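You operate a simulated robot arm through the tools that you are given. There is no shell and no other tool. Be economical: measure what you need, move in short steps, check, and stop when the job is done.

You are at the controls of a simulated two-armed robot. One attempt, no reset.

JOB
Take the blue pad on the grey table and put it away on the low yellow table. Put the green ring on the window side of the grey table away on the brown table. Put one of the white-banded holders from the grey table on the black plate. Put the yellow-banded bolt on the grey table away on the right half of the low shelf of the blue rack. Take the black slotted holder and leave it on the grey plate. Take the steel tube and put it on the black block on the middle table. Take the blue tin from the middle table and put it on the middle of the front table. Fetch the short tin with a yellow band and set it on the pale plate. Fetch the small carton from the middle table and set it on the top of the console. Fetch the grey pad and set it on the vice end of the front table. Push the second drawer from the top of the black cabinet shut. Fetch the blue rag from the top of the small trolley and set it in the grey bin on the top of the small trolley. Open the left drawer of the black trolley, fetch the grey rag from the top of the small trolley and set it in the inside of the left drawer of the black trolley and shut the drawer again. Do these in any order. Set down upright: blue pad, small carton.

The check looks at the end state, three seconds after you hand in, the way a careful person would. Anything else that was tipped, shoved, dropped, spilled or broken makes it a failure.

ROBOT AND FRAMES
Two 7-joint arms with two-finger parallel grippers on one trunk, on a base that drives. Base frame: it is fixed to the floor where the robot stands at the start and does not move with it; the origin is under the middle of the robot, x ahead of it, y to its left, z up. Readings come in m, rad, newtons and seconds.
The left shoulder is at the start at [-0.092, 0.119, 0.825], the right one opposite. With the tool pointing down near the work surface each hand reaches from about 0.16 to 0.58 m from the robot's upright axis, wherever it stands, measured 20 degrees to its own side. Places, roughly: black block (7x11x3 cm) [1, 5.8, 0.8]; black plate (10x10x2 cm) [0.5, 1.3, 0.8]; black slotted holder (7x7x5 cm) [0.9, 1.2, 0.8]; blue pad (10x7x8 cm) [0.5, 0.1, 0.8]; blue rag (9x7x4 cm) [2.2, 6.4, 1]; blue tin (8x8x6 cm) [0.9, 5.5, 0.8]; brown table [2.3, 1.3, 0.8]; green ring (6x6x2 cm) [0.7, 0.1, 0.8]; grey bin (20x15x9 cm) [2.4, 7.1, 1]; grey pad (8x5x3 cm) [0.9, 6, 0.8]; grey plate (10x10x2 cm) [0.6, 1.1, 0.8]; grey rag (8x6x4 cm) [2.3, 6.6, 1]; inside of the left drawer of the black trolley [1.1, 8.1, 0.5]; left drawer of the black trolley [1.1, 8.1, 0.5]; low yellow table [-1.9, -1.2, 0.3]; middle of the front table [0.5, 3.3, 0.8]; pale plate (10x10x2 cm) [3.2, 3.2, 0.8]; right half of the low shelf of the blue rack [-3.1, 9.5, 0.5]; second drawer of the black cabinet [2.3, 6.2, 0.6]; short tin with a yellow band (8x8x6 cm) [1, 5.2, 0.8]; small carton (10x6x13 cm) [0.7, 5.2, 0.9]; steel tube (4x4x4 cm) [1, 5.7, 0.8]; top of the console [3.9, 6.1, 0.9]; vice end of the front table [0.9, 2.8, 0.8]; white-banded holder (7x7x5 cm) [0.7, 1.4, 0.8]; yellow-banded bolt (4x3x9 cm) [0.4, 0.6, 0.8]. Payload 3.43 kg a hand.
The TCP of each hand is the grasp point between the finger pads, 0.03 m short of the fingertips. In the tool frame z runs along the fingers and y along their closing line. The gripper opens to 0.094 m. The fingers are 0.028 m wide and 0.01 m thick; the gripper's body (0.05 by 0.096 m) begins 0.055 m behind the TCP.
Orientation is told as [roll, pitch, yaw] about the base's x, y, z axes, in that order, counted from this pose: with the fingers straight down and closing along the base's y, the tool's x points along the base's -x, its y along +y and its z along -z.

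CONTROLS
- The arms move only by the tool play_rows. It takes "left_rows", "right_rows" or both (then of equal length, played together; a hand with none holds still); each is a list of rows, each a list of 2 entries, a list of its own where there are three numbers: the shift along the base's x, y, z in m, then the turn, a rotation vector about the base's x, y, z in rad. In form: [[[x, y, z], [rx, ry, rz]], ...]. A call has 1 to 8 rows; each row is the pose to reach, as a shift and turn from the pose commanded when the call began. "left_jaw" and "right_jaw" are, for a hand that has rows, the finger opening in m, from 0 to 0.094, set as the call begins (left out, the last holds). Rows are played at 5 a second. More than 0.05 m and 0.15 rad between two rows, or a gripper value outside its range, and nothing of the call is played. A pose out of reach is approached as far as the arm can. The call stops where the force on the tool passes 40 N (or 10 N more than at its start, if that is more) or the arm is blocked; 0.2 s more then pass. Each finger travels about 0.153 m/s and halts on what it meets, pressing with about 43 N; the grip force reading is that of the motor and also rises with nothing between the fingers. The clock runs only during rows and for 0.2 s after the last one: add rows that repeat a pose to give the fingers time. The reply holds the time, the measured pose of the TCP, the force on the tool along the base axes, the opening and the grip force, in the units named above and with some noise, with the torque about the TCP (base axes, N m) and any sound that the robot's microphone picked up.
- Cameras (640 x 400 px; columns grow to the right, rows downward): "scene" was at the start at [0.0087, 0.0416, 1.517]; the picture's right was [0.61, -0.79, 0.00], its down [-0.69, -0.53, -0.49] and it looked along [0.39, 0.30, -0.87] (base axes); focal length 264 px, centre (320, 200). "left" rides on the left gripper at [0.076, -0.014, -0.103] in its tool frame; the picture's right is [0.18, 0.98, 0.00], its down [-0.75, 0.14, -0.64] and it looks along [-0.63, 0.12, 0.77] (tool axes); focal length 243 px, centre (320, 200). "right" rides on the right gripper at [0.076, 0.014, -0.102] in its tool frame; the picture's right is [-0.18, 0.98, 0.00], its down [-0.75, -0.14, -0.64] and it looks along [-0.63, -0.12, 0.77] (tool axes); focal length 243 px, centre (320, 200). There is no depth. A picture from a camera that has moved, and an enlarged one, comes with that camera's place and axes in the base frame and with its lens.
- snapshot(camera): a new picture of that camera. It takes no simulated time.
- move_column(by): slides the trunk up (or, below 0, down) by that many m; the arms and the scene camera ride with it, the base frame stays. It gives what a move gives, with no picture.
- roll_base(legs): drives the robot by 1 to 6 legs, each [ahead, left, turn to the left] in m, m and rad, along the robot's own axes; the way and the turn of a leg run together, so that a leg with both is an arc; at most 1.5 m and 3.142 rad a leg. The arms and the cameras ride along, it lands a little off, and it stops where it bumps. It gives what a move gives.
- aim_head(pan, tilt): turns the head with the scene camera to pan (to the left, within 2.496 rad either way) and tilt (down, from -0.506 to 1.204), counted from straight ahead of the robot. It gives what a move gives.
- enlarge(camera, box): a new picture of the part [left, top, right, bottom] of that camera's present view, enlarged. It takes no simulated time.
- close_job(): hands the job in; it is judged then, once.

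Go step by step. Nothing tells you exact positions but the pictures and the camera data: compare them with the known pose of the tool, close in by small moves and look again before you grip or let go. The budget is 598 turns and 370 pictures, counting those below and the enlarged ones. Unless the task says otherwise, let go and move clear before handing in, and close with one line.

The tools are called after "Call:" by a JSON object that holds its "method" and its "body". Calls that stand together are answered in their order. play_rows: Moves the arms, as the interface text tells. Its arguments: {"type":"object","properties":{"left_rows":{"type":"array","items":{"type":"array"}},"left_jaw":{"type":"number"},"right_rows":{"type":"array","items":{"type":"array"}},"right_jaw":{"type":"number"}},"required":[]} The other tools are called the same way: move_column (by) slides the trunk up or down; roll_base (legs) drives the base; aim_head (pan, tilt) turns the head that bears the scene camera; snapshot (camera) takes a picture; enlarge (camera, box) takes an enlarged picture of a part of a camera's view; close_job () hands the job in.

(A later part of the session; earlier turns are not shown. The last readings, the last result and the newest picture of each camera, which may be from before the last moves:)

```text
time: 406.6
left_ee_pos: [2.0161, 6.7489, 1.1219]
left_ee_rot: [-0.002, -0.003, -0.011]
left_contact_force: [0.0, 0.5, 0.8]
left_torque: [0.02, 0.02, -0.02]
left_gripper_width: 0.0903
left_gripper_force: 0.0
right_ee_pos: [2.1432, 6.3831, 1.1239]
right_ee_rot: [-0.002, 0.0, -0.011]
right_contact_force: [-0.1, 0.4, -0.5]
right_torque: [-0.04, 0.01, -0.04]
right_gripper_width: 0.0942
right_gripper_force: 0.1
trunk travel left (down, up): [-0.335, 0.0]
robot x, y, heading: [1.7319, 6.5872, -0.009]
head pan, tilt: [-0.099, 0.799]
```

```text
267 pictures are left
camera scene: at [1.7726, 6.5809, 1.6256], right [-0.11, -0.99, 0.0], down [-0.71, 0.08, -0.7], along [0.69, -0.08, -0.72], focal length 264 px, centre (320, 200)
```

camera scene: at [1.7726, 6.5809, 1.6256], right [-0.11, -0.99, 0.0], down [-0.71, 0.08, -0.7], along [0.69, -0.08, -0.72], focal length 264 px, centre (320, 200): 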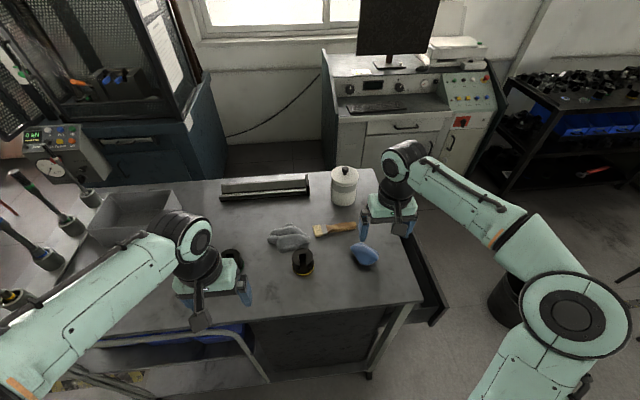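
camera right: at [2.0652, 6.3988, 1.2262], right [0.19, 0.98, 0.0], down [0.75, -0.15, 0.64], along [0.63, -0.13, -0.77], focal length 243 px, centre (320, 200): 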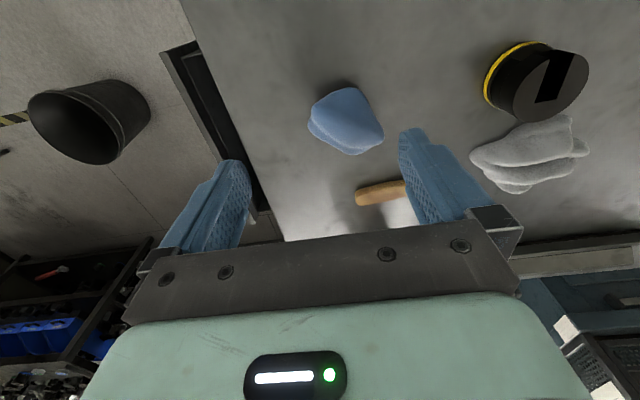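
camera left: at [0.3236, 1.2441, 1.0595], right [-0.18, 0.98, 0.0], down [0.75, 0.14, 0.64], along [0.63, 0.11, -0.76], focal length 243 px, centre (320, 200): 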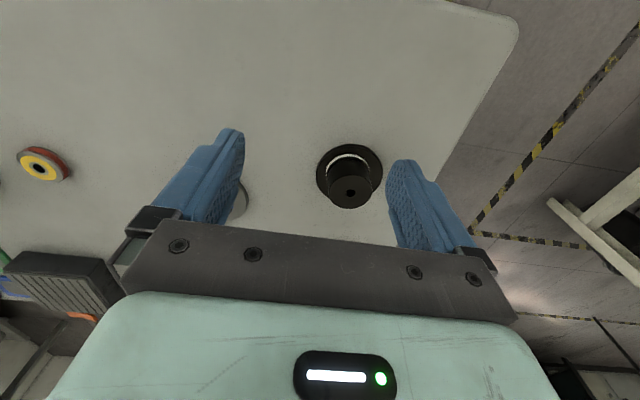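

Call:
{"method": "play_rows", "body": {"right_rows": [[[0.03, 0.02, -0.03], [0, 0, 0]], [[0.034, 0.022, -0.07], [0, 0, 0]], [[0.034, 0.022, -0.11], [0, 0, 0]]]}}

Call:
{"method": "snapshot", "body": {"camera": "right"}}

```text
time: 407.4
left_ee_pos: [2.0145, 6.7491, 1.1209]
left_ee_rot: [0.0, 0.0, -0.011]
left_contact_force: [0.0, 0.8, 0.5]
left_torque: [0.0, 0.01, -0.01]
left_gripper_width: 0.0899
left_gripper_force: 0.0
right_ee_pos: [2.1764, 6.405, 1.0127]
right_ee_rot: [-0.001, -0.001, -0.01]
right_contact_force: [-0.8, 0.4, -0.4]
right_torque: [-0.01, 0.01, -0.04]
right_gripper_width: 0.0941
right_gripper_force: 0.1
trunk travel left (down, up): [-0.335, 0.0]
robot x, y, heading: [1.7346, 6.59, -0.015]
head pan, tilt: [-0.099, 0.799]
```

```text
266 pictures are left
camera right: at [2.0992, 6.4216, 1.1151], right [0.19, 0.98, 0.0], down [0.75, -0.15, 0.64], along [0.63, -0.12, -0.77], focal length 243 px, centre (320, 200)
```

right: 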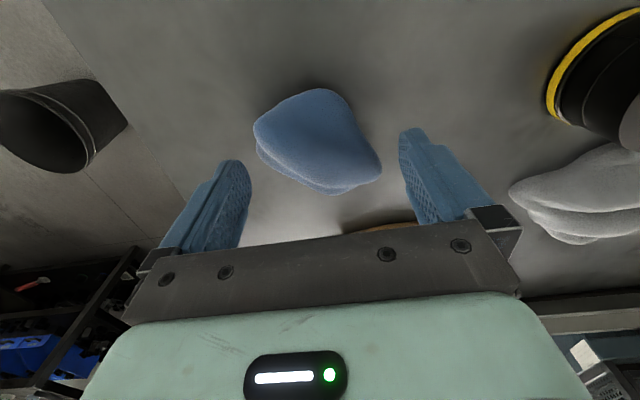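

The rag's narrow direction runs mostly along x, so I'll yaw the hand about 60° to match it.

Call:
{"method": "play_rows", "body": {"right_rows": [[[0.003, 0, 0.03], [0, 0, 0.14]], [[0.007, 0, 0.05], [0, 0, 0.28]], [[0.01, 0, 0.06], [0, 0, 0.42]], [[0.012, 0, 0.06], [0, 0, 0.56]], [[0.014, 0, 0.06], [0, 0, 0.7]], [[0.014, 0, 0.06], [0, 0, 0.84]], [[0.014, 0, 0.06], [0, 0, 0.97]], [[0.014, 0, 0.06], [0, 0, 1.1]]]}}

Call:
{"method": "snapshot", "body": {"camera": "right"}}

```text
time: 409.2
left_ee_pos: [2.0151, 6.7488, 1.1219]
left_ee_rot: [-0.002, -0.001, -0.009]
left_contact_force: [0.6, 0.0, -0.1]
left_torque: [-0.01, -0.03, 0.0]
left_gripper_width: 0.0899
left_gripper_force: 0.1
right_ee_pos: [2.1888, 6.4036, 1.0748]
right_ee_rot: [-0.003, 0.002, 1.093]
right_contact_force: [-0.5, -0.6, 0.3]
right_torque: [0.03, -0.02, 0.03]
right_gripper_width: 0.0942
right_gripper_force: 0.1
trunk travel left (down, up): [-0.335, 0.0]
robot x, y, heading: [1.7388, 6.5846, -0.012]
head pan, tilt: [-0.099, 0.799]
```

```text
265 pictures are left
camera right: at [2.1402, 6.3445, 1.1779], right [-0.79, 0.62, 0.0], down [0.47, 0.6, 0.64], along [0.4, 0.51, -0.77], focal length 243 px, centre (320, 200)
```

right: 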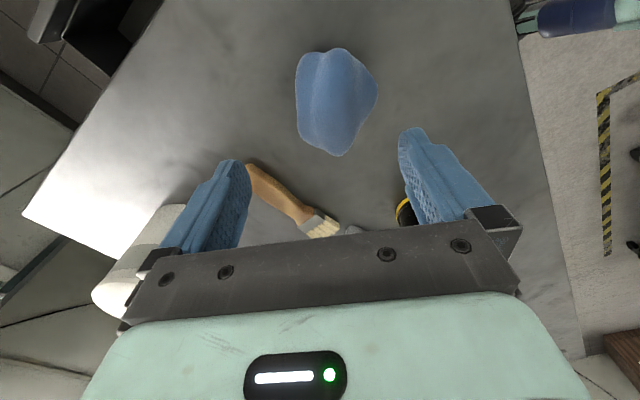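

Call:
{"method": "play_rows", "body": {"right_rows": [[[-0.005, 0.01, -0.04], [0, 0, 0]], [[-0.008, 0.015, -0.08], [0, 0, 0]]]}}

Call:
{"method": "snapshot", "body": {"camera": "right"}}

```text
time: 409.9
left_ee_pos: [2.0163, 6.7483, 1.1216]
left_ee_rot: [-0.001, -0.001, -0.012]
left_contact_force: [-0.2, 0.9, 0.3]
left_torque: [0.03, -0.01, 0.02]
left_gripper_width: 0.0901
left_gripper_force: 0.1
right_ee_pos: [2.18, 6.4205, 0.9946]
right_ee_rot: [0.001, -0.001, 1.091]
right_contact_force: [0.8, -0.7, 0.4]
right_torque: [0.01, 0.02, 0.01]
right_gripper_width: 0.0938
right_gripper_force: 0.1
trunk travel left (down, up): [-0.335, 0.0]
robot x, y, heading: [1.7357, 6.5865, -0.01]
head pan, tilt: [-0.099, 0.799]
```

```text
264 pictures are left
camera right: at [2.1311, 6.3606, 1.0968], right [-0.79, 0.62, 0.0], down [0.47, 0.6, 0.64], along [0.4, 0.51, -0.77], focal length 243 px, centre (320, 200)
```

right: 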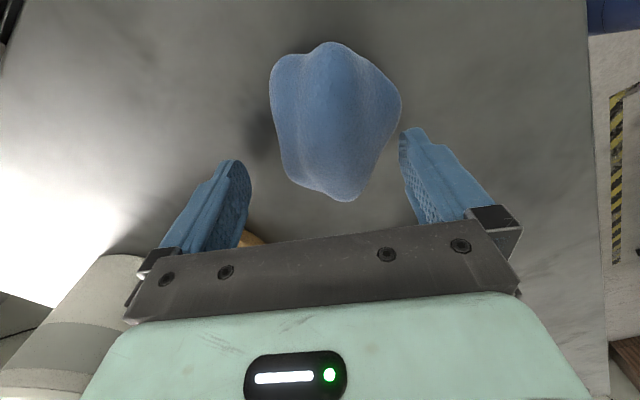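

Call:
{"method": "play_rows", "body": {"right_rows": [[[-0.003, 0.016, -0.015], [0, 0, 0]], [[-0.003, 0.016, -0.03], [0, 0, 0]], [[-0.003, 0.016, -0.035], [0, 0, 0]], [[-0.003, 0.016, -0.04], [0, 0, 0]], [[-0.003, 0.016, -0.045], [0, 0, 0]]]}}

Call:
{"method": "snapshot", "body": {"camera": "right"}}

```text
time: 410.4
left_ee_pos: [2.0142, 6.7497, 1.123]
left_ee_rot: [-0.002, -0.005, -0.013]
left_contact_force: [0.2, -0.2, 0.0]
left_torque: [0.0, 0.04, 0.02]
left_gripper_width: 0.09
left_gripper_force: 0.1
right_ee_pos: [2.1758, 6.4372, 0.9803]
right_ee_rot: [-0.005, -0.002, 1.09]
right_contact_force: [-5.8, 0.1, 12.8]
right_torque: [0.14, 0.82, 0.06]
right_gripper_width: 0.0939
right_gripper_force: 0.1
trunk travel left (down, up): [-0.335, 0.0]
robot x, y, heading: [1.7352, 6.5847, -0.015]
head pan, tilt: [-0.099, 0.799]
stopped in row 2 (right hand): the force on the tool passed its limit at 54 N (the readings are from after the stop); the commanded pose is now the measured one
```

```text
263 pictures are left
camera right: at [2.1266, 6.3763, 1.0827], right [-0.79, 0.62, 0.0], down [0.47, 0.6, 0.64], along [0.4, 0.5, -0.76], focal length 243 px, centre (320, 200)
```

right: 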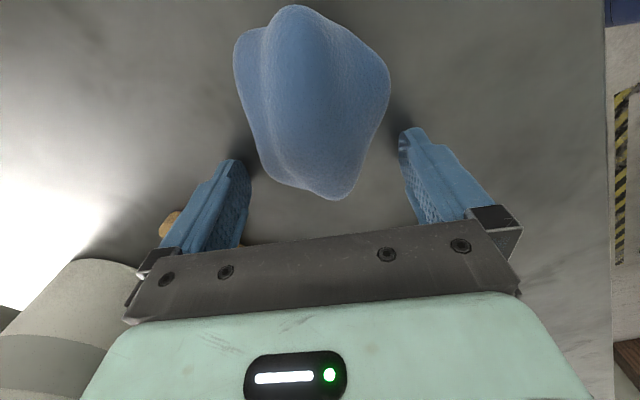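

The trolley top is at about 0.95, higher than I assumed. I'll recentre along the rag's long axis.

Call:
{"method": "play_rows", "body": {"right_rows": [[[0, 0, 0.02], [0, 0, 0]], [[-0.015, -0.02, 0.02], [0, 0, 0]], [[-0.023, -0.03, 0.015], [0, 0, 0]], [[-0.023, -0.03, 0.006], [0, 0, 0]]]}}

Call:
{"method": "snapshot", "body": {"camera": "right"}}

```text
time: 411.4
left_ee_pos: [2.0159, 6.7494, 1.1212]
left_ee_rot: [-0.003, -0.004, -0.012]
left_contact_force: [0.1, -0.2, 0.2]
left_torque: [0.01, 0.0, -0.03]
left_gripper_width: 0.09
left_gripper_force: 0.1
right_ee_pos: [2.1557, 6.4057, 0.985]
right_ee_rot: [-0.007, -0.001, 1.091]
right_contact_force: [0.6, -0.2, 0.3]
right_torque: [0.0, 0.03, -0.01]
right_gripper_width: 0.094
right_gripper_force: 0.0
trunk travel left (down, up): [-0.335, 0.0]
robot x, y, heading: [1.737, 6.5839, -0.013]
head pan, tilt: [-0.099, 0.799]
```

```text
262 pictures are left
camera right: at [2.1059, 6.345, 1.0873], right [-0.79, 0.62, -0.01], down [0.47, 0.6, 0.64], along [0.4, 0.5, -0.76], focal length 243 px, centre (320, 200)
```

right: 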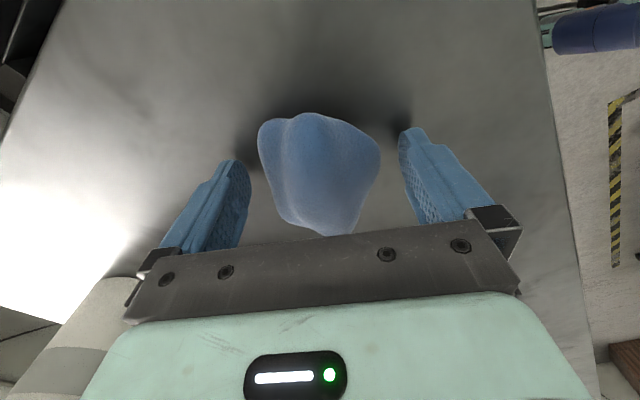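

Call:
{"method": "play_rows", "body": {"right_rows": [[[0, 0, 0], [0, 0, 0]], [[0, 0, 0], [0, 0, 0]], [[0, 0, 0], [0, 0, 0]]], "right_jaw": 0.03}}

Call:
{"method": "play_rows", "body": {"right_rows": [[[0, 0, 0.04], [0, 0, 0]], [[0, 0, 0.08], [0, 0, 0]], [[0, 0, 0.12], [0, 0, 0]], [[0, 0, 0.16], [0, 0, 0]]]}}

Call:
{"method": "snapshot", "body": {"camera": "right"}}

```text
time: 412.2
left_ee_pos: [2.0153, 6.7493, 1.1224]
left_ee_rot: [0.001, -0.002, -0.013]
left_contact_force: [0.3, -0.2, -0.1]
left_torque: [-0.02, 0.0, -0.02]
left_gripper_width: 0.09
left_gripper_force: 0.0
right_ee_pos: [2.1558, 6.4059, 0.985]
right_ee_rot: [-0.004, -0.001, 1.091]
right_contact_force: [0.1, -0.1, 0.5]
right_torque: [-0.01, -0.04, -0.03]
right_gripper_width: 0.0724
right_gripper_force: 43.5
trunk travel left (down, up): [-0.335, 0.0]
robot x, y, heading: [1.737, 6.5894, -0.012]
head pan, tilt: [-0.099, 0.799]
```

```text
time: 413.2
left_ee_pos: [2.0145, 6.7487, 1.123]
left_ee_rot: [-0.001, 0.001, -0.012]
left_contact_force: [-0.3, -0.1, 0.0]
left_torque: [-0.03, -0.01, 0.0]
left_gripper_width: 0.0902
left_gripper_force: 0.1
right_ee_pos: [2.1553, 6.4045, 1.1454]
right_ee_rot: [-0.006, -0.003, 1.093]
right_contact_force: [-0.2, -0.3, -0.8]
right_torque: [-0.03, 0.0, 0.01]
right_gripper_width: 0.0722
right_gripper_force: 43.2
trunk travel left (down, up): [-0.335, 0.0]
robot x, y, heading: [1.7371, 6.5854, -0.01]
head pan, tilt: [-0.099, 0.799]
```

```text
261 pictures are left
camera right: at [2.1055, 6.3451, 1.2477], right [-0.79, 0.62, -0.01], down [0.47, 0.6, 0.64], along [0.4, 0.51, -0.76], focal length 243 px, centre (320, 200)
```

right: 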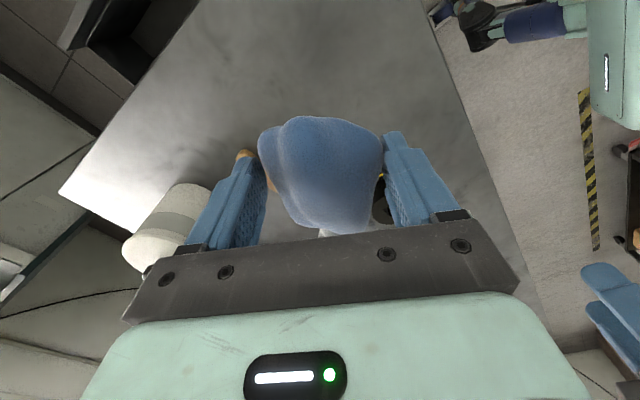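

The blue rag is held. The bin is at about (2.35, 7.05). I'll tuck the left hand and strafe to line up, staying clear of the posts.

Call:
{"method": "play_rows", "body": {"left_rows": [[[-0.03, 0.02, 0.01], [0, 0, 0]], [[-0.06, 0.04, 0.02], [0, 0, 0]]], "right_rows": [[[-0.04, 0.01, 0.01], [0, 0, 0]], [[-0.07, 0.02, 0.02], [0, 0, 0]]]}}

Call:
{"method": "roll_base", "body": {"legs": [[0, 0.6, 0.01]]}}

Call:
{"method": "aim_head", "body": {"pan": -0.3, "tilt": 0.85}}

Call:
{"method": "snapshot", "body": {"camera": "scene"}}

```text
time: 413.8
left_ee_pos: [1.953, 6.7888, 1.1418]
left_ee_rot: [-0.003, -0.004, -0.014]
left_contact_force: [-0.2, -0.1, 0.7]
left_torque: [-0.03, -0.02, 0.0]
left_gripper_width: 0.09
left_gripper_force: 0.1
right_ee_pos: [2.0834, 6.4277, 1.1662]
right_ee_rot: [-0.009, 0.0, 1.092]
right_contact_force: [0.1, 0.0, -0.1]
right_torque: [-0.02, -0.03, 0.02]
right_gripper_width: 0.0718
right_gripper_force: 43.4
trunk travel left (down, up): [-0.335, 0.0]
robot x, y, heading: [1.7375, 6.5871, -0.013]
head pan, tilt: [-0.099, 0.799]
```

```text
time: 419.5
left_ee_pos: [1.9566, 7.3883, 1.1434]
left_ee_rot: [0.0, -0.002, 0.0]
left_contact_force: [-0.6, 1.1, 0.4]
left_torque: [-0.03, -0.01, -0.04]
left_gripper_width: 0.0901
left_gripper_force: 0.1
right_ee_pos: [2.0908, 7.0274, 1.1647]
right_ee_rot: [-0.005, -0.001, 1.103]
right_contact_force: [0.4, -0.1, -0.9]
right_torque: [0.04, 0.0, 0.01]
right_gripper_width: 0.0698
right_gripper_force: 42.7
trunk travel left (down, up): [-0.335, 0.0]
robot x, y, heading: [1.7367, 7.1834, -0.004]
head pan, tilt: [-0.099, 0.799]
```

```text
time: 420.2
left_ee_pos: [1.9567, 7.3873, 1.1406]
left_ee_rot: [-0.002, -0.001, 0.0]
left_contact_force: [-0.3, -0.6, -0.2]
left_torque: [0.01, 0.0, 0.0]
left_gripper_width: 0.0899
left_gripper_force: 0.1
right_ee_pos: [2.0898, 7.0277, 1.1655]
right_ee_rot: [-0.004, -0.003, 1.104]
right_contact_force: [-0.2, 0.4, 0.1]
right_torque: [0.02, -0.01, 0.02]
right_gripper_width: 0.0692
right_gripper_force: 43.2
trunk travel left (down, up): [-0.335, 0.0]
robot x, y, heading: [1.7389, 7.1878, 0.001]
head pan, tilt: [-0.3, 0.85]
```

```text
260 pictures are left
camera scene: at [1.7695, 7.1625, 1.6216], right [-0.29, -0.96, 0.0], down [-0.72, 0.22, -0.66], along [0.63, -0.19, -0.75], focal length 264 px, centre (320, 200)
```

scene: 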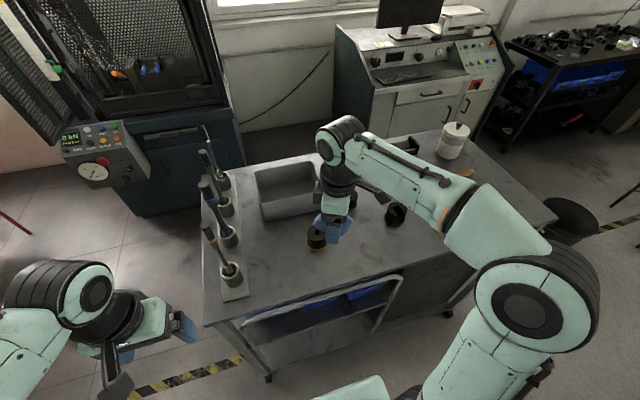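

Call:
{"method": "play_rows", "body": {"right_rows": [[[0.03, 0.01, 0.0], [0, -0.09, 0]], [[0.06, 0.02, 0.0], [0, -0.18, 0]], [[0.09, 0.03, 0.0], [0, -0.27, 0]], [[0.12, 0.04, 0.0], [0, -0.36, 0]], [[0.15, 0.05, 0.0], [0, -0.45, 0]], [[0.18, 0.06, 0], [0, -0.54, 0]], [[0.21, 0.06, 0], [0, -0.62, 0]], [[0.24, 0.06, 0], [0, -0.7, 0]]]}}

Call:
{"method": "snapshot", "body": {"camera": "scene"}}

Call:
{"method": "snapshot", "body": {"camera": "right"}}

```text
time: 422.0
left_ee_pos: [1.9571, 7.387, 1.1422]
left_ee_rot: [-0.002, -0.001, -0.001]
left_contact_force: [-0.5, 0.9, 0.3]
left_torque: [0.02, 0.02, 0.01]
left_gripper_width: 0.09
left_gripper_force: 0.0
right_ee_pos: [2.3303, 7.0869, 1.1642]
right_ee_rot: [-0.652, -0.296, 1.204]
right_contact_force: [-0.7, -0.5, -1.3]
right_torque: [0.01, 0.03, -0.04]
right_gripper_width: 0.0688
right_gripper_force: 42.8
trunk travel left (down, up): [-0.335, 0.0]
robot x, y, heading: [1.7405, 7.186, 0.003]
head pan, tilt: [-0.3, 0.85]
```

```text
259 pictures are left
camera scene: at [1.7701, 7.1626, 1.6216], right [-0.3, -0.96, 0.0], down [-0.72, 0.22, -0.66], along [0.63, -0.2, -0.75], focal length 264 px, centre (320, 200)
```

scene: 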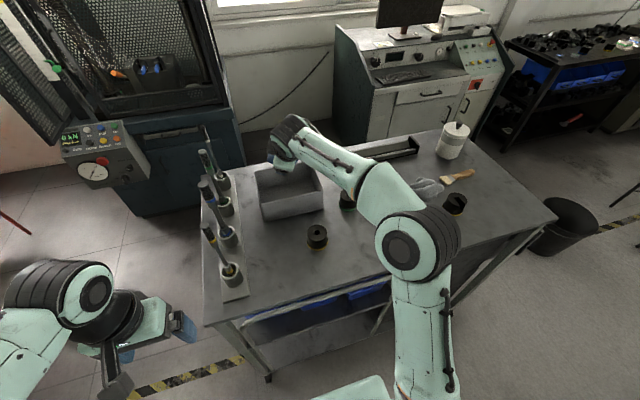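

```text
258 pictures are left
camera right: at [2.2274, 7.026, 1.2112], right [-0.6, 0.61, -0.52], down [-0.06, 0.61, 0.79], along [0.8, 0.51, -0.33], focal length 243 px, centre (320, 200)
```

right: 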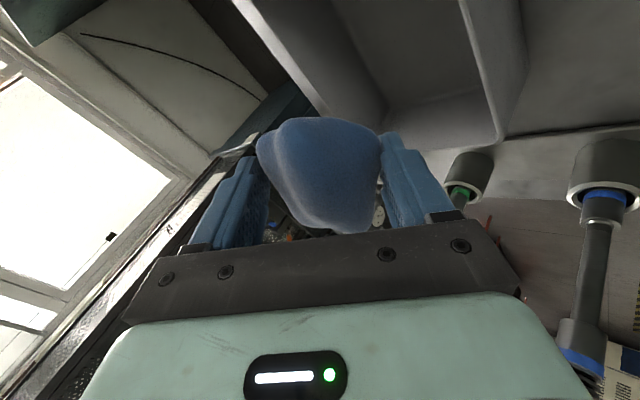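

Call:
{"method": "play_rows", "body": {"right_rows": [[[0.0, 0.0, -0.04], [0, 0, 0]], [[0.005, 0.0, -0.08], [0, 0, 0]], [[0.005, 0.0, -0.12], [0, 0, 0]]]}}

Call:
{"method": "snapshot", "body": {"camera": "scene"}}

Call:
{"method": "snapshot", "body": {"camera": "right"}}

```text
time: 422.8
left_ee_pos: [1.9566, 7.3876, 1.1428]
left_ee_rot: [-0.002, -0.002, 0.0]
left_contact_force: [-0.7, -0.5, 0.0]
left_torque: [-0.03, 0.0, -0.01]
left_gripper_width: 0.0901
left_gripper_force: 0.1
right_ee_pos: [2.336, 7.0881, 1.0459]
right_ee_rot: [-0.651, -0.298, 1.203]
right_contact_force: [1.5, 0.6, 0.1]
right_torque: [0.04, 0.07, 0.0]
right_gripper_width: 0.0681
right_gripper_force: 42.9
trunk travel left (down, up): [-0.335, 0.0]
robot x, y, heading: [1.7416, 7.1828, 0.001]
head pan, tilt: [-0.3, 0.85]
```

```text
257 pictures are left
camera scene: at [1.7699, 7.1625, 1.6215], right [-0.3, -0.96, 0.0], down [-0.72, 0.22, -0.66], along [0.63, -0.2, -0.75], focal length 264 px, centre (320, 200)
```

scene: 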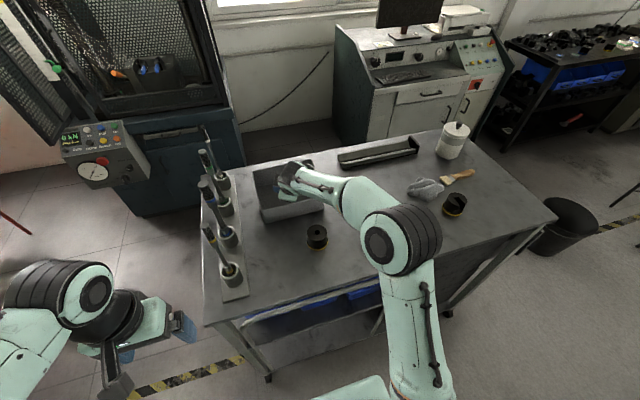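

```text
256 pictures are left
camera right: at [2.2323, 7.0261, 1.093], right [-0.6, 0.61, -0.52], down [-0.06, 0.61, 0.79], along [0.79, 0.51, -0.33], focal length 243 px, centre (320, 200)
```

right: 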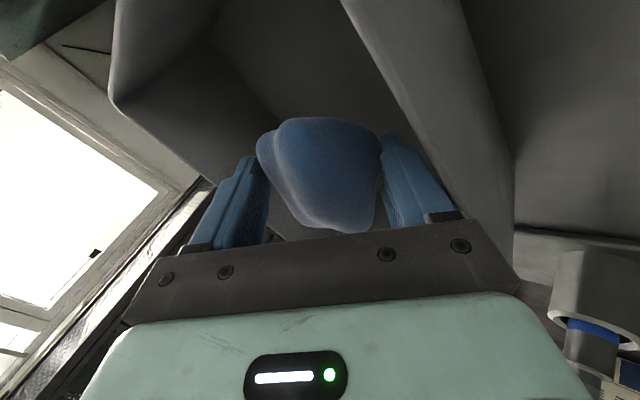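

Call:
{"method": "play_rows", "body": {"right_rows": [[[0, 0, 0], [0, 0, 0]], [[0, 0, 0], [0, 0, 0]], [[0, 0, 0.03], [0, 0, 0]], [[0, 0, 0.07], [0, 0, 0]], [[-0.01, 0, 0.11], [0, 0, 0]]], "right_jaw": 0.09}}

Call:
{"method": "snapshot", "body": {"camera": "right"}}

```text
time: 424.0
left_ee_pos: [1.9557, 7.3877, 1.1428]
left_ee_rot: [0.0, -0.005, 0.0]
left_contact_force: [-0.2, -0.1, -0.2]
left_torque: [0.01, 0.02, -0.03]
left_gripper_width: 0.0899
left_gripper_force: 0.0
right_ee_pos: [2.3239, 7.0877, 1.1568]
right_ee_rot: [-0.649, -0.296, 1.203]
right_contact_force: [-0.4, 0.0, 0.8]
right_torque: [0.01, -0.01, -0.06]
right_gripper_width: 0.0902
right_gripper_force: 0.1
trunk travel left (down, up): [-0.335, 0.0]
robot x, y, heading: [1.7374, 7.1846, -0.002]
head pan, tilt: [-0.3, 0.85]
```

```text
255 pictures are left
camera right: at [2.2207, 7.0264, 1.2045], right [-0.6, 0.61, -0.52], down [-0.06, 0.61, 0.79], along [0.79, 0.51, -0.33], focal length 243 px, centre (320, 200)
```

right: 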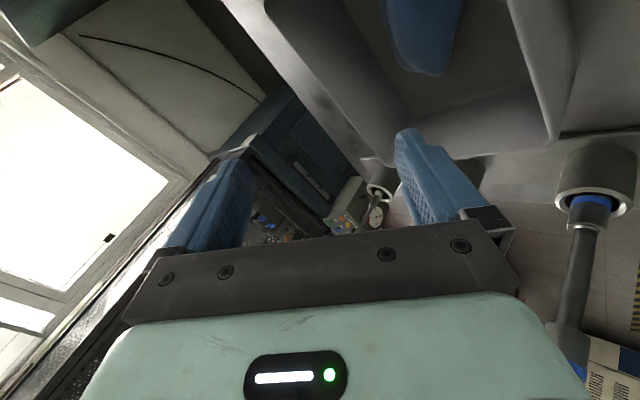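

Call:
{"method": "play_rows", "body": {"right_rows": [[[-0.03, -0.01, 0.0], [0, 0.09, 0]], [[-0.06, -0.02, 0.0], [0, 0.18, 0]], [[-0.09, -0.03, 0.0], [0, 0.27, 0]], [[-0.12, -0.04, 0.0], [0, 0.36, 0]], [[-0.15, -0.05, 0.0], [0, 0.45, 0]], [[-0.18, -0.06, 0], [0, 0.54, 0]], [[-0.21, -0.06, 0], [0, 0.62, 0]], [[-0.23, -0.06, 0], [0, 0.7, 0]]]}}

Call:
{"method": "roll_base", "body": {"legs": [[0, -0.42, 0]]}}

Call:
{"method": "play_rows", "body": {"right_rows": [[[0.03, 0.0, 0.0], [0, 0, 0]], [[0.06, 0.0, 0.0], [0, 0, 0]], [[0.09, 0.0, 0.0], [0, 0, 0]]]}}

Call:
{"method": "snapshot", "body": {"camera": "right"}}

Call:
{"method": "snapshot", "body": {"camera": "scene"}}

```text
time: 425.8
left_ee_pos: [1.9564, 7.3878, 1.142]
left_ee_rot: [0.001, -0.002, -0.001]
left_contact_force: [-0.1, -0.5, -0.4]
left_torque: [0.04, 0.02, 0.0]
left_gripper_width: 0.0901
left_gripper_force: 0.1
right_ee_pos: [2.095, 7.0269, 1.1554]
right_ee_rot: [-0.003, -0.003, 1.104]
right_contact_force: [-1.0, 0.1, -0.4]
right_torque: [0.02, 0.01, -0.01]
right_gripper_width: 0.09
right_gripper_force: 0.1
trunk travel left (down, up): [-0.335, 0.0]
robot x, y, heading: [1.7415, 7.181, 0.005]
head pan, tilt: [-0.3, 0.85]
```

```text
time: 430.0
left_ee_pos: [1.9566, 6.9693, 1.1424]
left_ee_rot: [-0.001, -0.002, -0.005]
left_contact_force: [-0.7, -0.8, 0.1]
left_torque: [-0.01, 0.0, -0.03]
left_gripper_width: 0.0898
left_gripper_force: 0.0
right_ee_pos: [2.0933, 6.6085, 1.1557]
right_ee_rot: [-0.006, -0.003, 1.101]
right_contact_force: [-0.4, 0.6, 0.0]
right_torque: [-0.02, -0.01, 0.02]
right_gripper_width: 0.0902
right_gripper_force: 0.0
trunk travel left (down, up): [-0.335, 0.0]
robot x, y, heading: [1.7409, 6.7712, -0.006]
head pan, tilt: [-0.3, 0.85]
```

```text
time: 430.8
left_ee_pos: [1.9571, 6.9708, 1.1425]
left_ee_rot: [-0.002, -0.002, -0.002]
left_contact_force: [0.5, -0.4, 1.0]
left_torque: [-0.04, 0.04, -0.01]
left_gripper_width: 0.09
left_gripper_force: 0.1
right_ee_pos: [2.1848, 6.6091, 1.1553]
right_ee_rot: [-0.006, -0.002, 1.1]
right_contact_force: [-0.7, 0.1, -0.5]
right_torque: [0.0, 0.01, 0.02]
right_gripper_width: 0.0901
right_gripper_force: 0.1
trunk travel left (down, up): [-0.335, 0.0]
robot x, y, heading: [1.7409, 6.7664, -0.004]
head pan, tilt: [-0.3, 0.85]
```

```text
254 pictures are left
camera right: at [2.1351, 6.5485, 1.2578], right [-0.79, 0.61, 0.0], down [0.46, 0.61, 0.64], along [0.4, 0.51, -0.76], focal length 243 px, centre (320, 200)
```

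right: 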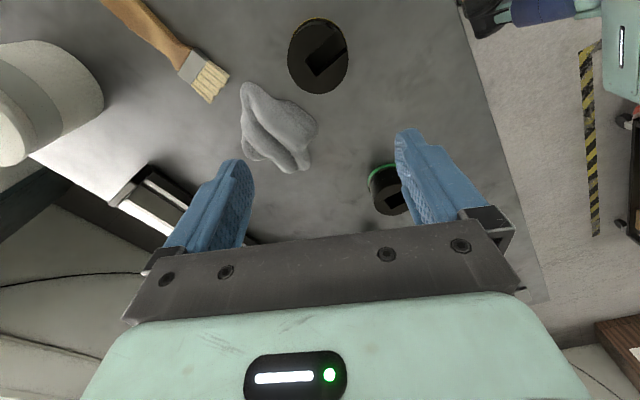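

```text
253 pictures are left
camera scene: at [1.7697, 6.7457, 1.6216], right [-0.3, -0.95, 0.0], down [-0.72, 0.22, -0.66], along [0.63, -0.2, -0.75], focal length 264 px, centre (320, 200)
```

scene: 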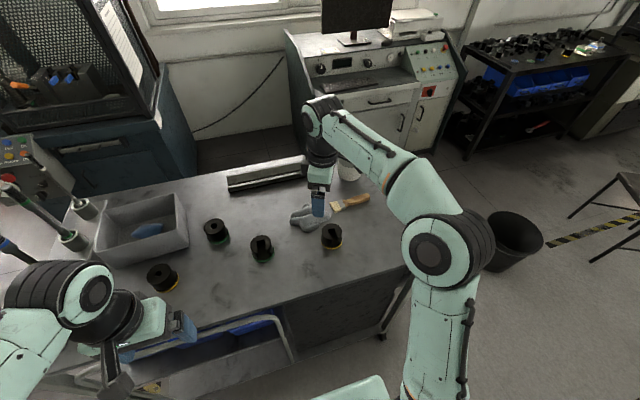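

Call:
{"method": "play_rows", "body": {"right_rows": [[[0.03, 0.004, -0.02], [0, 0, 0.13]], [[0.06, 0.008, -0.05], [0, 0, 0.26]], [[0.071, 0.009, -0.09], [0, 0, 0.38]]], "right_jaw": 0.08}}

Call:
{"method": "snapshot", "body": {"camera": "right"}}

```text
time: 431.6
left_ee_pos: [1.9561, 6.9695, 1.1423]
left_ee_rot: [-0.001, -0.002, -0.003]
left_contact_force: [-0.2, -0.2, 0.2]
left_torque: [0.01, 0.03, -0.01]
left_gripper_width: 0.0899
left_gripper_force: 0.1
right_ee_pos: [2.2552, 6.6175, 1.0654]
right_ee_rot: [-0.007, -0.001, 1.482]
right_contact_force: [0.0, 0.1, 0.2]
right_torque: [-0.02, 0.0, 0.0]
right_gripper_width: 0.08
right_gripper_force: 0.0
trunk travel left (down, up): [-0.335, 0.0]
robot x, y, heading: [1.7353, 6.7675, 0.002]
head pan, tilt: [-0.3, 0.85]
```

```text
252 pictures are left
camera right: at [2.2313, 6.5441, 1.1677], right [-0.96, 0.27, -0.01], down [0.2, 0.74, 0.64], along [0.18, 0.62, -0.76], focal length 243 px, centre (320, 200)
```

right: 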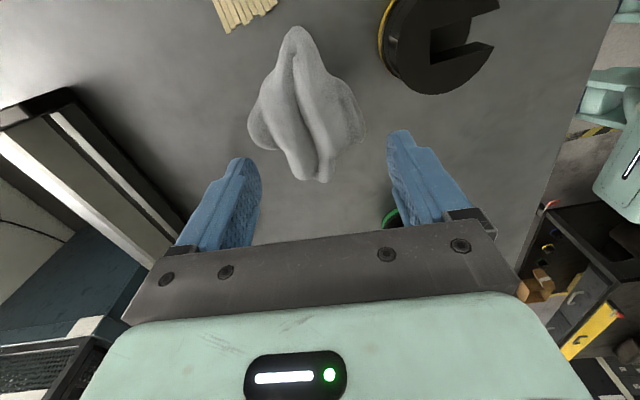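

Call:
{"method": "play_rows", "body": {"right_rows": [[[0.01, 0.013, -0.02], [0, 0, 0]], [[0.01, 0.013, -0.045], [0, 0, 0]]], "right_jaw": 0.094}}

Call:
{"method": "snapshot", "body": {"camera": "right"}}

```text
time: 432.2
left_ee_pos: [1.955, 6.9704, 1.1417]
left_ee_rot: [-0.001, -0.001, -0.003]
left_contact_force: [0.6, -0.1, 0.1]
left_torque: [-0.04, 0.01, 0.01]
left_gripper_width: 0.0897
left_gripper_force: 0.1
right_ee_pos: [2.2647, 6.6323, 1.0208]
right_ee_rot: [-0.006, 0.0, 1.48]
right_contact_force: [-0.8, 1.0, 0.1]
right_torque: [-0.01, 0.01, 0.01]
right_gripper_width: 0.0941
right_gripper_force: 0.0
trunk travel left (down, up): [-0.335, 0.0]
robot x, y, heading: [1.7418, 6.7683, -0.006]
head pan, tilt: [-0.3, 0.85]
```

```text
251 pictures are left
camera right: at [2.2418, 6.558, 1.123], right [-0.96, 0.27, -0.01], down [0.21, 0.74, 0.64], along [0.18, 0.62, -0.76], focal length 243 px, centre (320, 200)
```

right: 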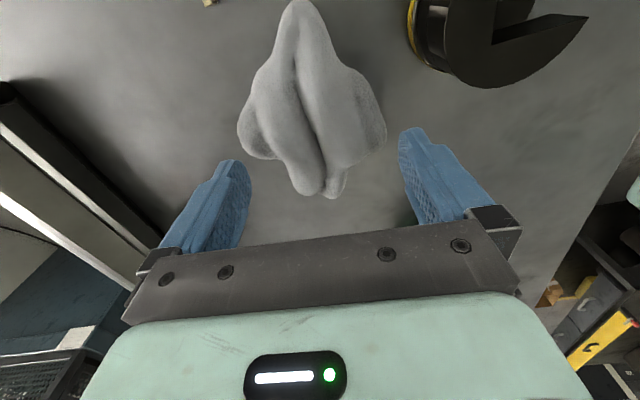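

Call:
{"method": "play_rows", "body": {"right_rows": [[[0.0, 0.007, -0.015], [0, 0, 0]], [[0.0, 0.007, -0.03], [0, 0, 0]], [[0.0, 0.007, -0.035], [0, 0, 0]]]}}

Call:
{"method": "snapshot", "body": {"camera": "right"}}

```text
time: 433.0
left_ee_pos: [1.9561, 6.9696, 1.1421]
left_ee_rot: [-0.001, -0.003, -0.003]
left_contact_force: [-0.1, 0.0, 0.0]
left_torque: [-0.01, 0.01, 0.0]
left_gripper_width: 0.0902
left_gripper_force: 0.0
right_ee_pos: [2.2659, 6.6377, 0.9855]
right_ee_rot: [-0.005, -0.002, 1.477]
right_contact_force: [0.2, 0.5, -0.5]
right_torque: [0.0, -0.03, 0.02]
right_gripper_width: 0.094
right_gripper_force: 0.1
trunk travel left (down, up): [-0.335, 0.0]
robot x, y, heading: [1.7358, 6.7664, -0.003]
head pan, tilt: [-0.3, 0.85]
```

```text
250 pictures are left
camera right: at [2.2423, 6.5643, 1.0879], right [-0.96, 0.27, -0.01], down [0.21, 0.74, 0.64], along [0.18, 0.62, -0.76], focal length 243 px, centre (320, 200)
```

right: 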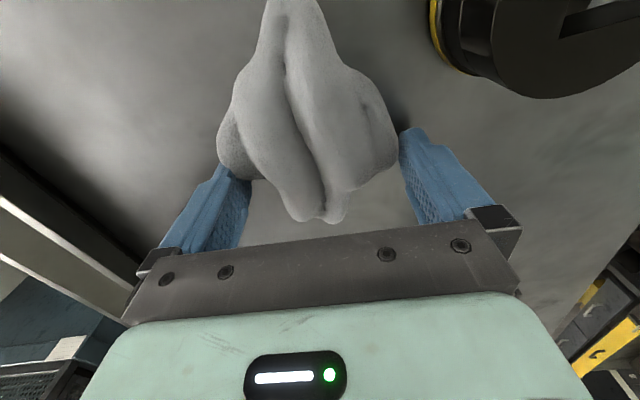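

Call:
{"method": "play_rows", "body": {"right_rows": [[[0, 0, 0], [0, 0, 0]], [[0, 0, 0], [0, 0, 0]], [[0, 0, 0], [0, 0, 0]]], "right_jaw": 0.02}}

Call:
{"method": "snapshot", "body": {"camera": "right"}}

```text
time: 433.8
left_ee_pos: [1.9569, 6.9701, 1.1422]
left_ee_rot: [0.0, 0.0, -0.003]
left_contact_force: [-0.1, 0.5, 0.2]
left_torque: [0.01, 0.0, -0.04]
left_gripper_width: 0.09
left_gripper_force: 0.1
right_ee_pos: [2.2653, 6.6378, 0.9865]
right_ee_rot: [-0.005, -0.001, 1.48]
right_contact_force: [0.2, -0.8, 1.1]
right_torque: [-0.03, 0.06, 0.02]
right_gripper_width: 0.0511
right_gripper_force: 43.0
trunk travel left (down, up): [-0.335, 0.0]
robot x, y, heading: [1.7391, 6.7698, 0.001]
head pan, tilt: [-0.3, 0.85]
```

```text
249 pictures are left
camera right: at [2.2422, 6.5641, 1.0881], right [-0.96, 0.27, -0.01], down [0.21, 0.74, 0.64], along [0.18, 0.62, -0.76], focal length 243 px, centre (320, 200)
```

right: 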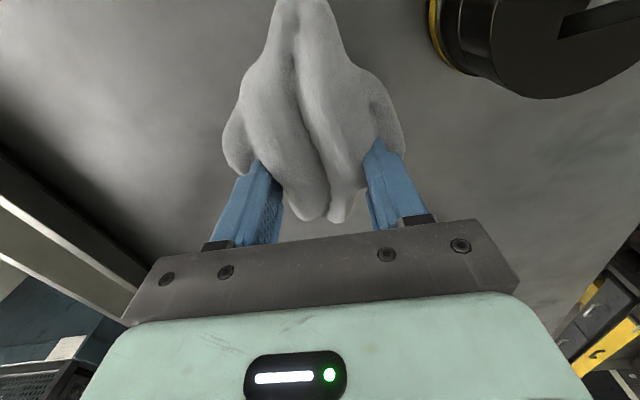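

Call:
{"method": "play_rows", "body": {"right_rows": [[[0, 0, 0.008], [0, 0, 0]], [[0, 0, 0.016], [0, 0, 0]], [[0, 0, 0.02], [0, 0, 0]]]}}

Call:
{"method": "snapshot", "body": {"camera": "right"}}

```text
time: 434.6
left_ee_pos: [1.9564, 6.9692, 1.1417]
left_ee_rot: [-0.001, -0.001, -0.004]
left_contact_force: [0.7, -0.5, 0.3]
left_torque: [0.01, 0.0, -0.02]
left_gripper_width: 0.09
left_gripper_force: 0.2
right_ee_pos: [2.2653, 6.638, 1.0053]
right_ee_rot: [-0.005, -0.003, 1.48]
right_contact_force: [-0.2, 1.3, 0.3]
right_torque: [-0.03, 0.01, 0.0]
right_gripper_width: 0.0507
right_gripper_force: 42.8
trunk travel left (down, up): [-0.335, 0.0]
robot x, y, heading: [1.7383, 6.7686, -0.005]
head pan, tilt: [-0.3, 0.85]
```

```text
248 pictures are left
camera right: at [2.242, 6.5647, 1.1081], right [-0.96, 0.27, -0.01], down [0.21, 0.74, 0.64], along [0.18, 0.62, -0.76], focal length 243 px, centre (320, 200)
```

right: 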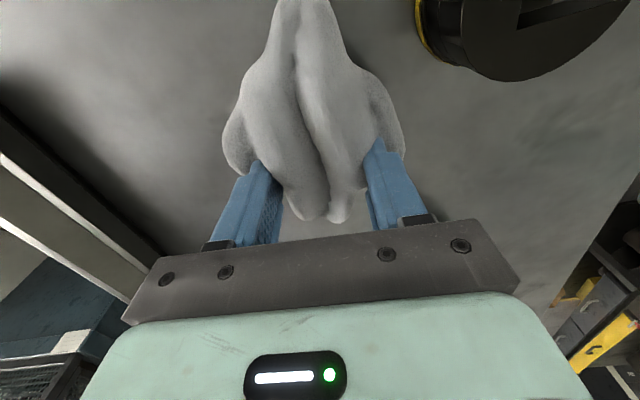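

Call:
{"method": "play_rows", "body": {"right_rows": [[[0, 0, -0.01], [0, 0, 0]], [[0, 0, -0.02], [0, 0, 0]], [[0, 0, -0.02], [0, 0, 0]]]}}

Call:
{"method": "play_rows", "body": {"right_rows": [[[0, 0, 0], [0, 0, 0]], [[0, 0, 0], [0, 0, 0]], [[0, 0, 0.03], [0, 0, 0]], [[0, -0.02, 0.03], [0, 0, 0]]], "right_jaw": 0.094}}

Call:
{"method": "snapshot", "body": {"camera": "right"}}

```text
time: 435.4
left_ee_pos: [1.9565, 6.9693, 1.1418]
left_ee_rot: [-0.002, -0.003, -0.003]
left_contact_force: [-0.3, 0.6, -0.6]
left_torque: [-0.04, 0.0, -0.01]
left_gripper_width: 0.0901
left_gripper_force: 0.1
right_ee_pos: [2.2651, 6.6377, 0.9856]
right_ee_rot: [-0.007, -0.003, 1.479]
right_contact_force: [-0.3, -0.8, 2.0]
right_torque: [-0.02, 0.12, 0.02]
right_gripper_width: 0.0506
right_gripper_force: 42.9
trunk travel left (down, up): [-0.335, 0.0]
robot x, y, heading: [1.7365, 6.7697, -0.002]
head pan, tilt: [-0.3, 0.85]
```

```text
time: 436.4
left_ee_pos: [1.9572, 6.9691, 1.1422]
left_ee_rot: [-0.001, -0.003, -0.005]
left_contact_force: [0.8, 0.5, -0.2]
left_torque: [0.05, 0.02, 0.0]
left_gripper_width: 0.0902
left_gripper_force: 0.0
right_ee_pos: [2.264, 6.6172, 1.0171]
right_ee_rot: [-0.006, -0.004, 1.477]
right_contact_force: [0.0, 0.0, 0.2]
right_torque: [-0.01, -0.01, -0.02]
right_gripper_width: 0.094
right_gripper_force: 0.0
trunk travel left (down, up): [-0.335, 0.0]
robot x, y, heading: [1.7409, 6.766, -0.001]
head pan, tilt: [-0.3, 0.85]
```

```text
247 pictures are left
camera right: at [2.2412, 6.5429, 1.1182], right [-0.96, 0.27, 0.0], down [0.21, 0.74, 0.64], along [0.18, 0.62, -0.76], focal length 243 px, centre (320, 200)
```

right: 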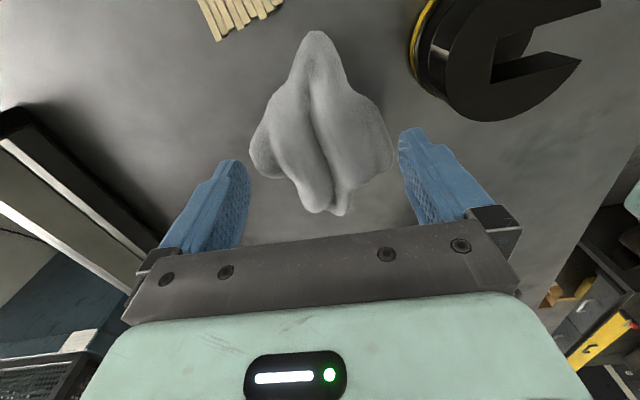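

Call:
{"method": "play_rows", "body": {"right_rows": [[[0, 0, -0.012], [0, 0, 0]], [[0, 0, -0.024], [0, 0, 0]], [[0, 0, -0.031], [0, 0, 0]]]}}

Call:
{"method": "play_rows", "body": {"right_rows": [[[0, 0, 0], [0, 0, 0]], [[0, 0, 0], [0, 0, 0]], [[0, 0, 0], [0, 0, 0]]], "right_jaw": 0.02}}

Call:
{"method": "snapshot", "body": {"camera": "right"}}

```text
time: 437.2
left_ee_pos: [1.9573, 6.9703, 1.1423]
left_ee_rot: [-0.001, -0.003, -0.004]
left_contact_force: [0.3, 0.5, 0.1]
left_torque: [-0.04, 0.01, 0.01]
left_gripper_width: 0.0899
left_gripper_force: 0.0
right_ee_pos: [2.2656, 6.6181, 0.9851]
right_ee_rot: [-0.008, -0.003, 1.478]
right_contact_force: [-0.2, -0.3, -0.3]
right_torque: [-0.01, 0.0, 0.0]
right_gripper_width: 0.0941
right_gripper_force: 0.0
trunk travel left (down, up): [-0.335, 0.0]
robot x, y, heading: [1.7388, 6.7653, 0.002]
head pan, tilt: [-0.3, 0.85]
```

```text
time: 438.0
left_ee_pos: [1.9558, 6.9699, 1.1416]
left_ee_rot: [-0.002, -0.002, -0.003]
left_contact_force: [0.1, -0.4, 0.3]
left_torque: [0.02, 0.03, 0.01]
left_gripper_width: 0.0901
left_gripper_force: 0.2
right_ee_pos: [2.2633, 6.6194, 0.9845]
right_ee_rot: [-0.004, -0.001, 1.48]
right_contact_force: [0.5, -1.0, 0.3]
right_torque: [0.0, 0.03, 0.0]
right_gripper_width: 0.0506
right_gripper_force: 43.3
trunk travel left (down, up): [-0.335, 0.0]
robot x, y, heading: [1.7375, 6.7644, -0.003]
head pan, tilt: [-0.3, 0.85]
```

```text
246 pictures are left
camera right: at [2.2419, 6.545, 1.0876], right [-0.96, 0.27, -0.01], down [0.21, 0.74, 0.64], along [0.18, 0.62, -0.76], focal length 243 px, centre (320, 200)
```

right: 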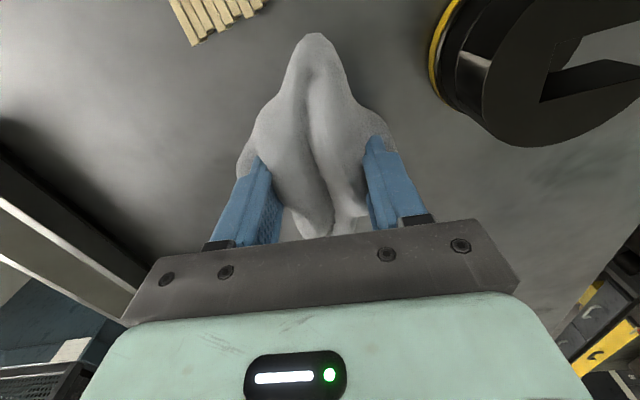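

Call:
{"method": "play_rows", "body": {"right_rows": [[[0, 0, 0.04], [0, 0, 0]], [[0, 0, 0.08], [0, 0, 0]], [[0, 0, 0.12], [0, 0, 0]], [[-0.04, 0, 0.14], [0, 0, 0]], [[-0.08, 0, 0.15], [0, 0, 0]], [[-0.12, -0.01, 0.15], [0, 0, 0]], [[-0.16, -0.02, 0.15], [0, 0, 0]], [[-0.2, -0.03, 0.15], [0, 0, 0]]]}}

Call:
{"method": "roll_base", "body": {"legs": [[0, 0.9, 0], [0.25, 0.35, 0], [0, 0, 1.57], [0, 0, 1.571]]}}

Call:
{"method": "snapshot", "body": {"camera": "right"}}

Call:
{"method": "aim_head", "body": {"pan": 0.1, "tilt": 0.75}}

Call:
{"method": "snapshot", "body": {"camera": "scene"}}

```text
time: 439.8
left_ee_pos: [1.9549, 6.9704, 1.1423]
left_ee_rot: [0.002, -0.003, -0.003]
left_contact_force: [-0.5, 0.0, -0.4]
left_torque: [0.0, -0.05, 0.04]
left_gripper_width: 0.0899
left_gripper_force: 0.1
right_ee_pos: [2.064, 6.5892, 1.1352]
right_ee_rot: [-0.008, -0.004, 1.478]
right_contact_force: [1.0, -0.2, -0.4]
right_torque: [0.01, 0.0, 0.01]
right_gripper_width: 0.0508
right_gripper_force: 43.0
trunk travel left (down, up): [-0.335, 0.0]
robot x, y, heading: [1.7381, 6.7688, -0.004]
head pan, tilt: [-0.3, 0.85]
```

```text
time: 458.9
left_ee_pos: [1.7773, 7.802, 1.1428]
left_ee_rot: [-0.002, 0.0, -3.136]
left_contact_force: [0.3, 0.1, 0.4]
left_torque: [0.01, -0.02, 0.01]
left_gripper_width: 0.0902
left_gripper_force: 0.0
right_ee_pos: [1.6647, 8.1815, 1.1346]
right_ee_rot: [-0.005, -0.002, -1.651]
right_contact_force: [-0.8, -0.7, -0.5]
right_torque: [0.02, -0.02, -0.01]
right_gripper_width: 0.0503
right_gripper_force: 43.3
trunk travel left (down, up): [-0.335, 0.0]
robot x, y, heading: [1.9934, 8.0067, -3.132]
head pan, tilt: [-0.3, 0.85]
```

```text
245 pictures are left
camera right: at [1.6851, 8.2573, 1.2379], right [0.96, -0.26, -0.01], down [-0.2, -0.74, 0.64], along [-0.17, -0.62, -0.76], focal length 243 px, centre (320, 200)
```

right: 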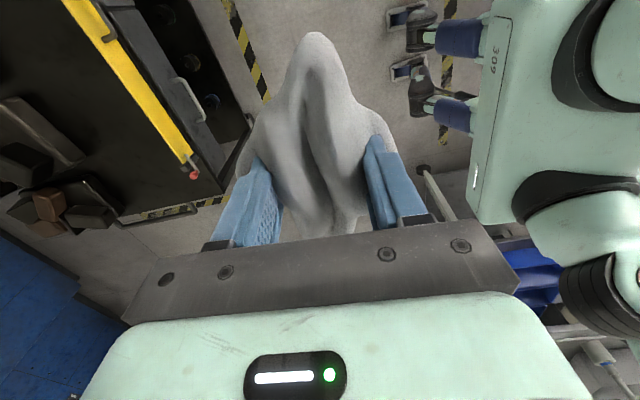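

```text
time: 459.8
left_ee_pos: [1.7772, 7.8039, 1.1418]
left_ee_rot: [0.0, -0.005, -3.135]
left_contact_force: [-0.2, 0.0, -0.1]
left_torque: [0.0, 0.02, 0.02]
left_gripper_width: 0.0899
left_gripper_force: 0.1
right_ee_pos: [1.6652, 8.1817, 1.1357]
right_ee_rot: [-0.005, -0.002, -1.65]
right_contact_force: [-0.9, 0.3, -1.1]
right_torque: [-0.01, -0.02, -0.02]
right_gripper_width: 0.0508
right_gripper_force: 43.3
trunk travel left (down, up): [-0.335, 0.0]
robot x, y, heading: [1.9935, 8.0058, -3.138]
head pan, tilt: [0.099, 0.75]
```

```text
244 pictures are left
camera scene: at [1.9555, 8.0006, 1.6296], right [-0.11, 0.99, 0.0], down [0.68, 0.07, -0.73], along [-0.73, -0.08, -0.68], focal length 264 px, centre (320, 200)
```

scene: 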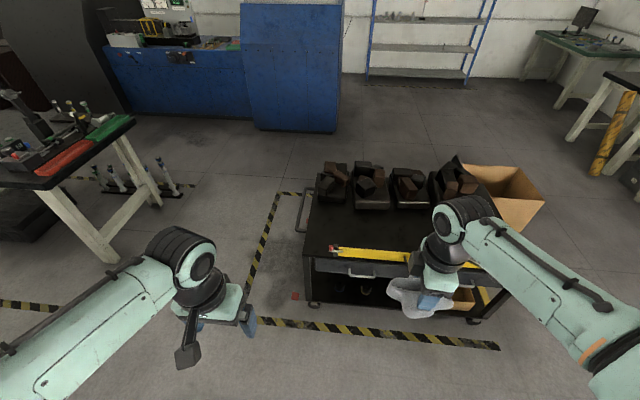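

Left drawer handle triangulates to about (1.25, 8.125, 0.495). I'll lower the trunk, line up, and turn the left hand horizontal with its fingers closing vertically.

Call:
{"method": "move_column", "body": {"by": -0.3}}

Call:
{"method": "roll_base", "body": {"legs": [[0, -0.27, 0]]}}

Call:
{"method": "play_rows", "body": {"left_rows": [[[-0.02, 0, 0.0], [0, 0.15, 0]], [[-0.04, 0, -0.0], [0, 0.29, 0]], [[-0.06, 0, -0.01], [0, 0.43, 0]], [[-0.08, 0, -0.03], [0, 0.57, 0]], [[-0.1, 0, -0.05], [0, 0.71, 0]], [[-0.12, 0, -0.08], [0, 0.85, 0]], [[-0.13, 0, -0.11], [0, 0.99, 0]], [[-0.14, 0, -0.14], [0, 1.13, 0]]]}}

```text
time: 462.8
left_ee_pos: [1.7782, 7.8036, 0.8425]
left_ee_rot: [-0.002, -0.006, -3.135]
left_contact_force: [0.3, 0.5, 0.2]
left_torque: [-0.04, -0.01, 0.01]
left_gripper_width: 0.0902
left_gripper_force: 0.1
right_ee_pos: [1.6655, 8.1811, 0.8347]
right_ee_rot: [-0.007, -0.002, -1.651]
right_contact_force: [-0.2, 0.3, -0.1]
right_torque: [-0.03, 0.02, 0.04]
right_gripper_width: 0.0508
right_gripper_force: 43.3
trunk travel left (down, up): [-0.035, 0.3]
robot x, y, heading: [1.9924, 8.0098, -3.136]
head pan, tilt: [0.099, 0.75]
```

```text
time: 465.7
left_ee_pos: [1.7762, 8.0716, 0.8432]
left_ee_rot: [0.002, -0.002, -3.136]
left_contact_force: [1.1, 0.0, 0.2]
left_torque: [0.04, 0.01, -0.01]
left_gripper_width: 0.0901
left_gripper_force: 0.0
right_ee_pos: [1.664, 8.4512, 0.8353]
right_ee_rot: [-0.006, -0.001, -1.654]
right_contact_force: [-0.6, -0.3, 0.1]
right_torque: [0.03, 0.01, -0.03]
right_gripper_width: 0.0509
right_gripper_force: 43.1
trunk travel left (down, up): [-0.035, 0.3]
robot x, y, heading: [1.9899, 8.2769, -3.137]
head pan, tilt: [0.099, 0.75]
```

```text
time: 467.5
left_ee_pos: [1.6303, 8.0712, 0.7037]
left_ee_rot: [-0.018, -1.134, -3.126]
left_contact_force: [0.5, -0.3, -0.2]
left_torque: [0.0, 0.01, -0.01]
left_gripper_width: 0.09
left_gripper_force: 0.0
left hand out of reach, approached as far as the arm can: row 8
right_ee_pos: [1.6623, 8.4499, 0.8341]
right_ee_rot: [-0.006, -0.001, -1.653]
right_contact_force: [-0.1, 0.3, -1.0]
right_torque: [0.02, -0.03, -0.02]
right_gripper_width: 0.0506
right_gripper_force: 42.6
trunk travel left (down, up): [-0.035, 0.3]
robot x, y, heading: [1.9942, 8.2747, -3.139]
head pan, tilt: [0.099, 0.75]
```

Call:
{"method": "play_rows", "body": {"left_rows": [[[-0.04, 0, -0.02], [0, 0.0, 0]], [[-0.08, 0, -0.04], [0, 0.12, 0]], [[-0.12, 0, -0.07], [0, 0.25, 0]], [[-0.13, 0, -0.1], [0, 0.38, 0]], [[-0.13, 0, -0.12], [0, 0.43, 0]]]}}

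Call:
{"method": "snapshot", "body": {"camera": "scene"}}

```text
time: 468.7
left_ee_pos: [1.5105, 8.094, 0.606]
left_ee_rot: [-0.769, -1.562, -2.371]
left_contact_force: [-0.5, -0.2, -0.6]
left_torque: [-0.03, -0.02, 0.02]
left_gripper_width: 0.09
left_gripper_force: 0.1
left hand out of reach, approached as far as the arm can: row 4, 5
right_ee_pos: [1.6641, 8.4502, 0.8361]
right_ee_rot: [-0.004, -0.001, -1.654]
right_contact_force: [0.1, -0.3, -0.9]
right_torque: [-0.02, 0.03, 0.0]
right_gripper_width: 0.0507
right_gripper_force: 43.4
trunk travel left (down, up): [-0.035, 0.3]
robot x, y, heading: [1.9917, 8.2801, -3.136]
head pan, tilt: [0.099, 0.75]
```

```text
243 pictures are left
camera scene: at [1.9099, 8.2686, 1.3176], right [-0.11, 0.99, 0.0], down [0.68, 0.07, -0.73], along [-0.73, -0.08, -0.68], focal length 264 px, centre (320, 200)
```

scene: 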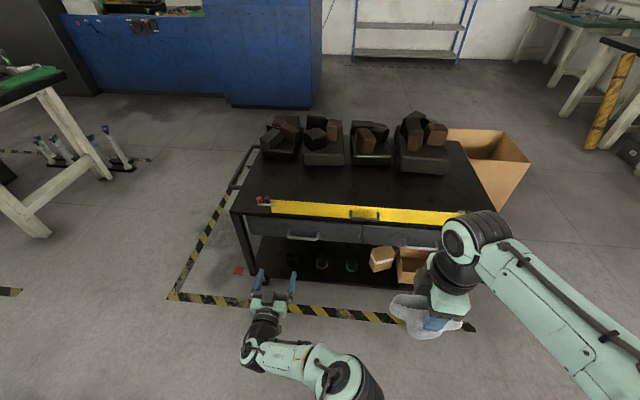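

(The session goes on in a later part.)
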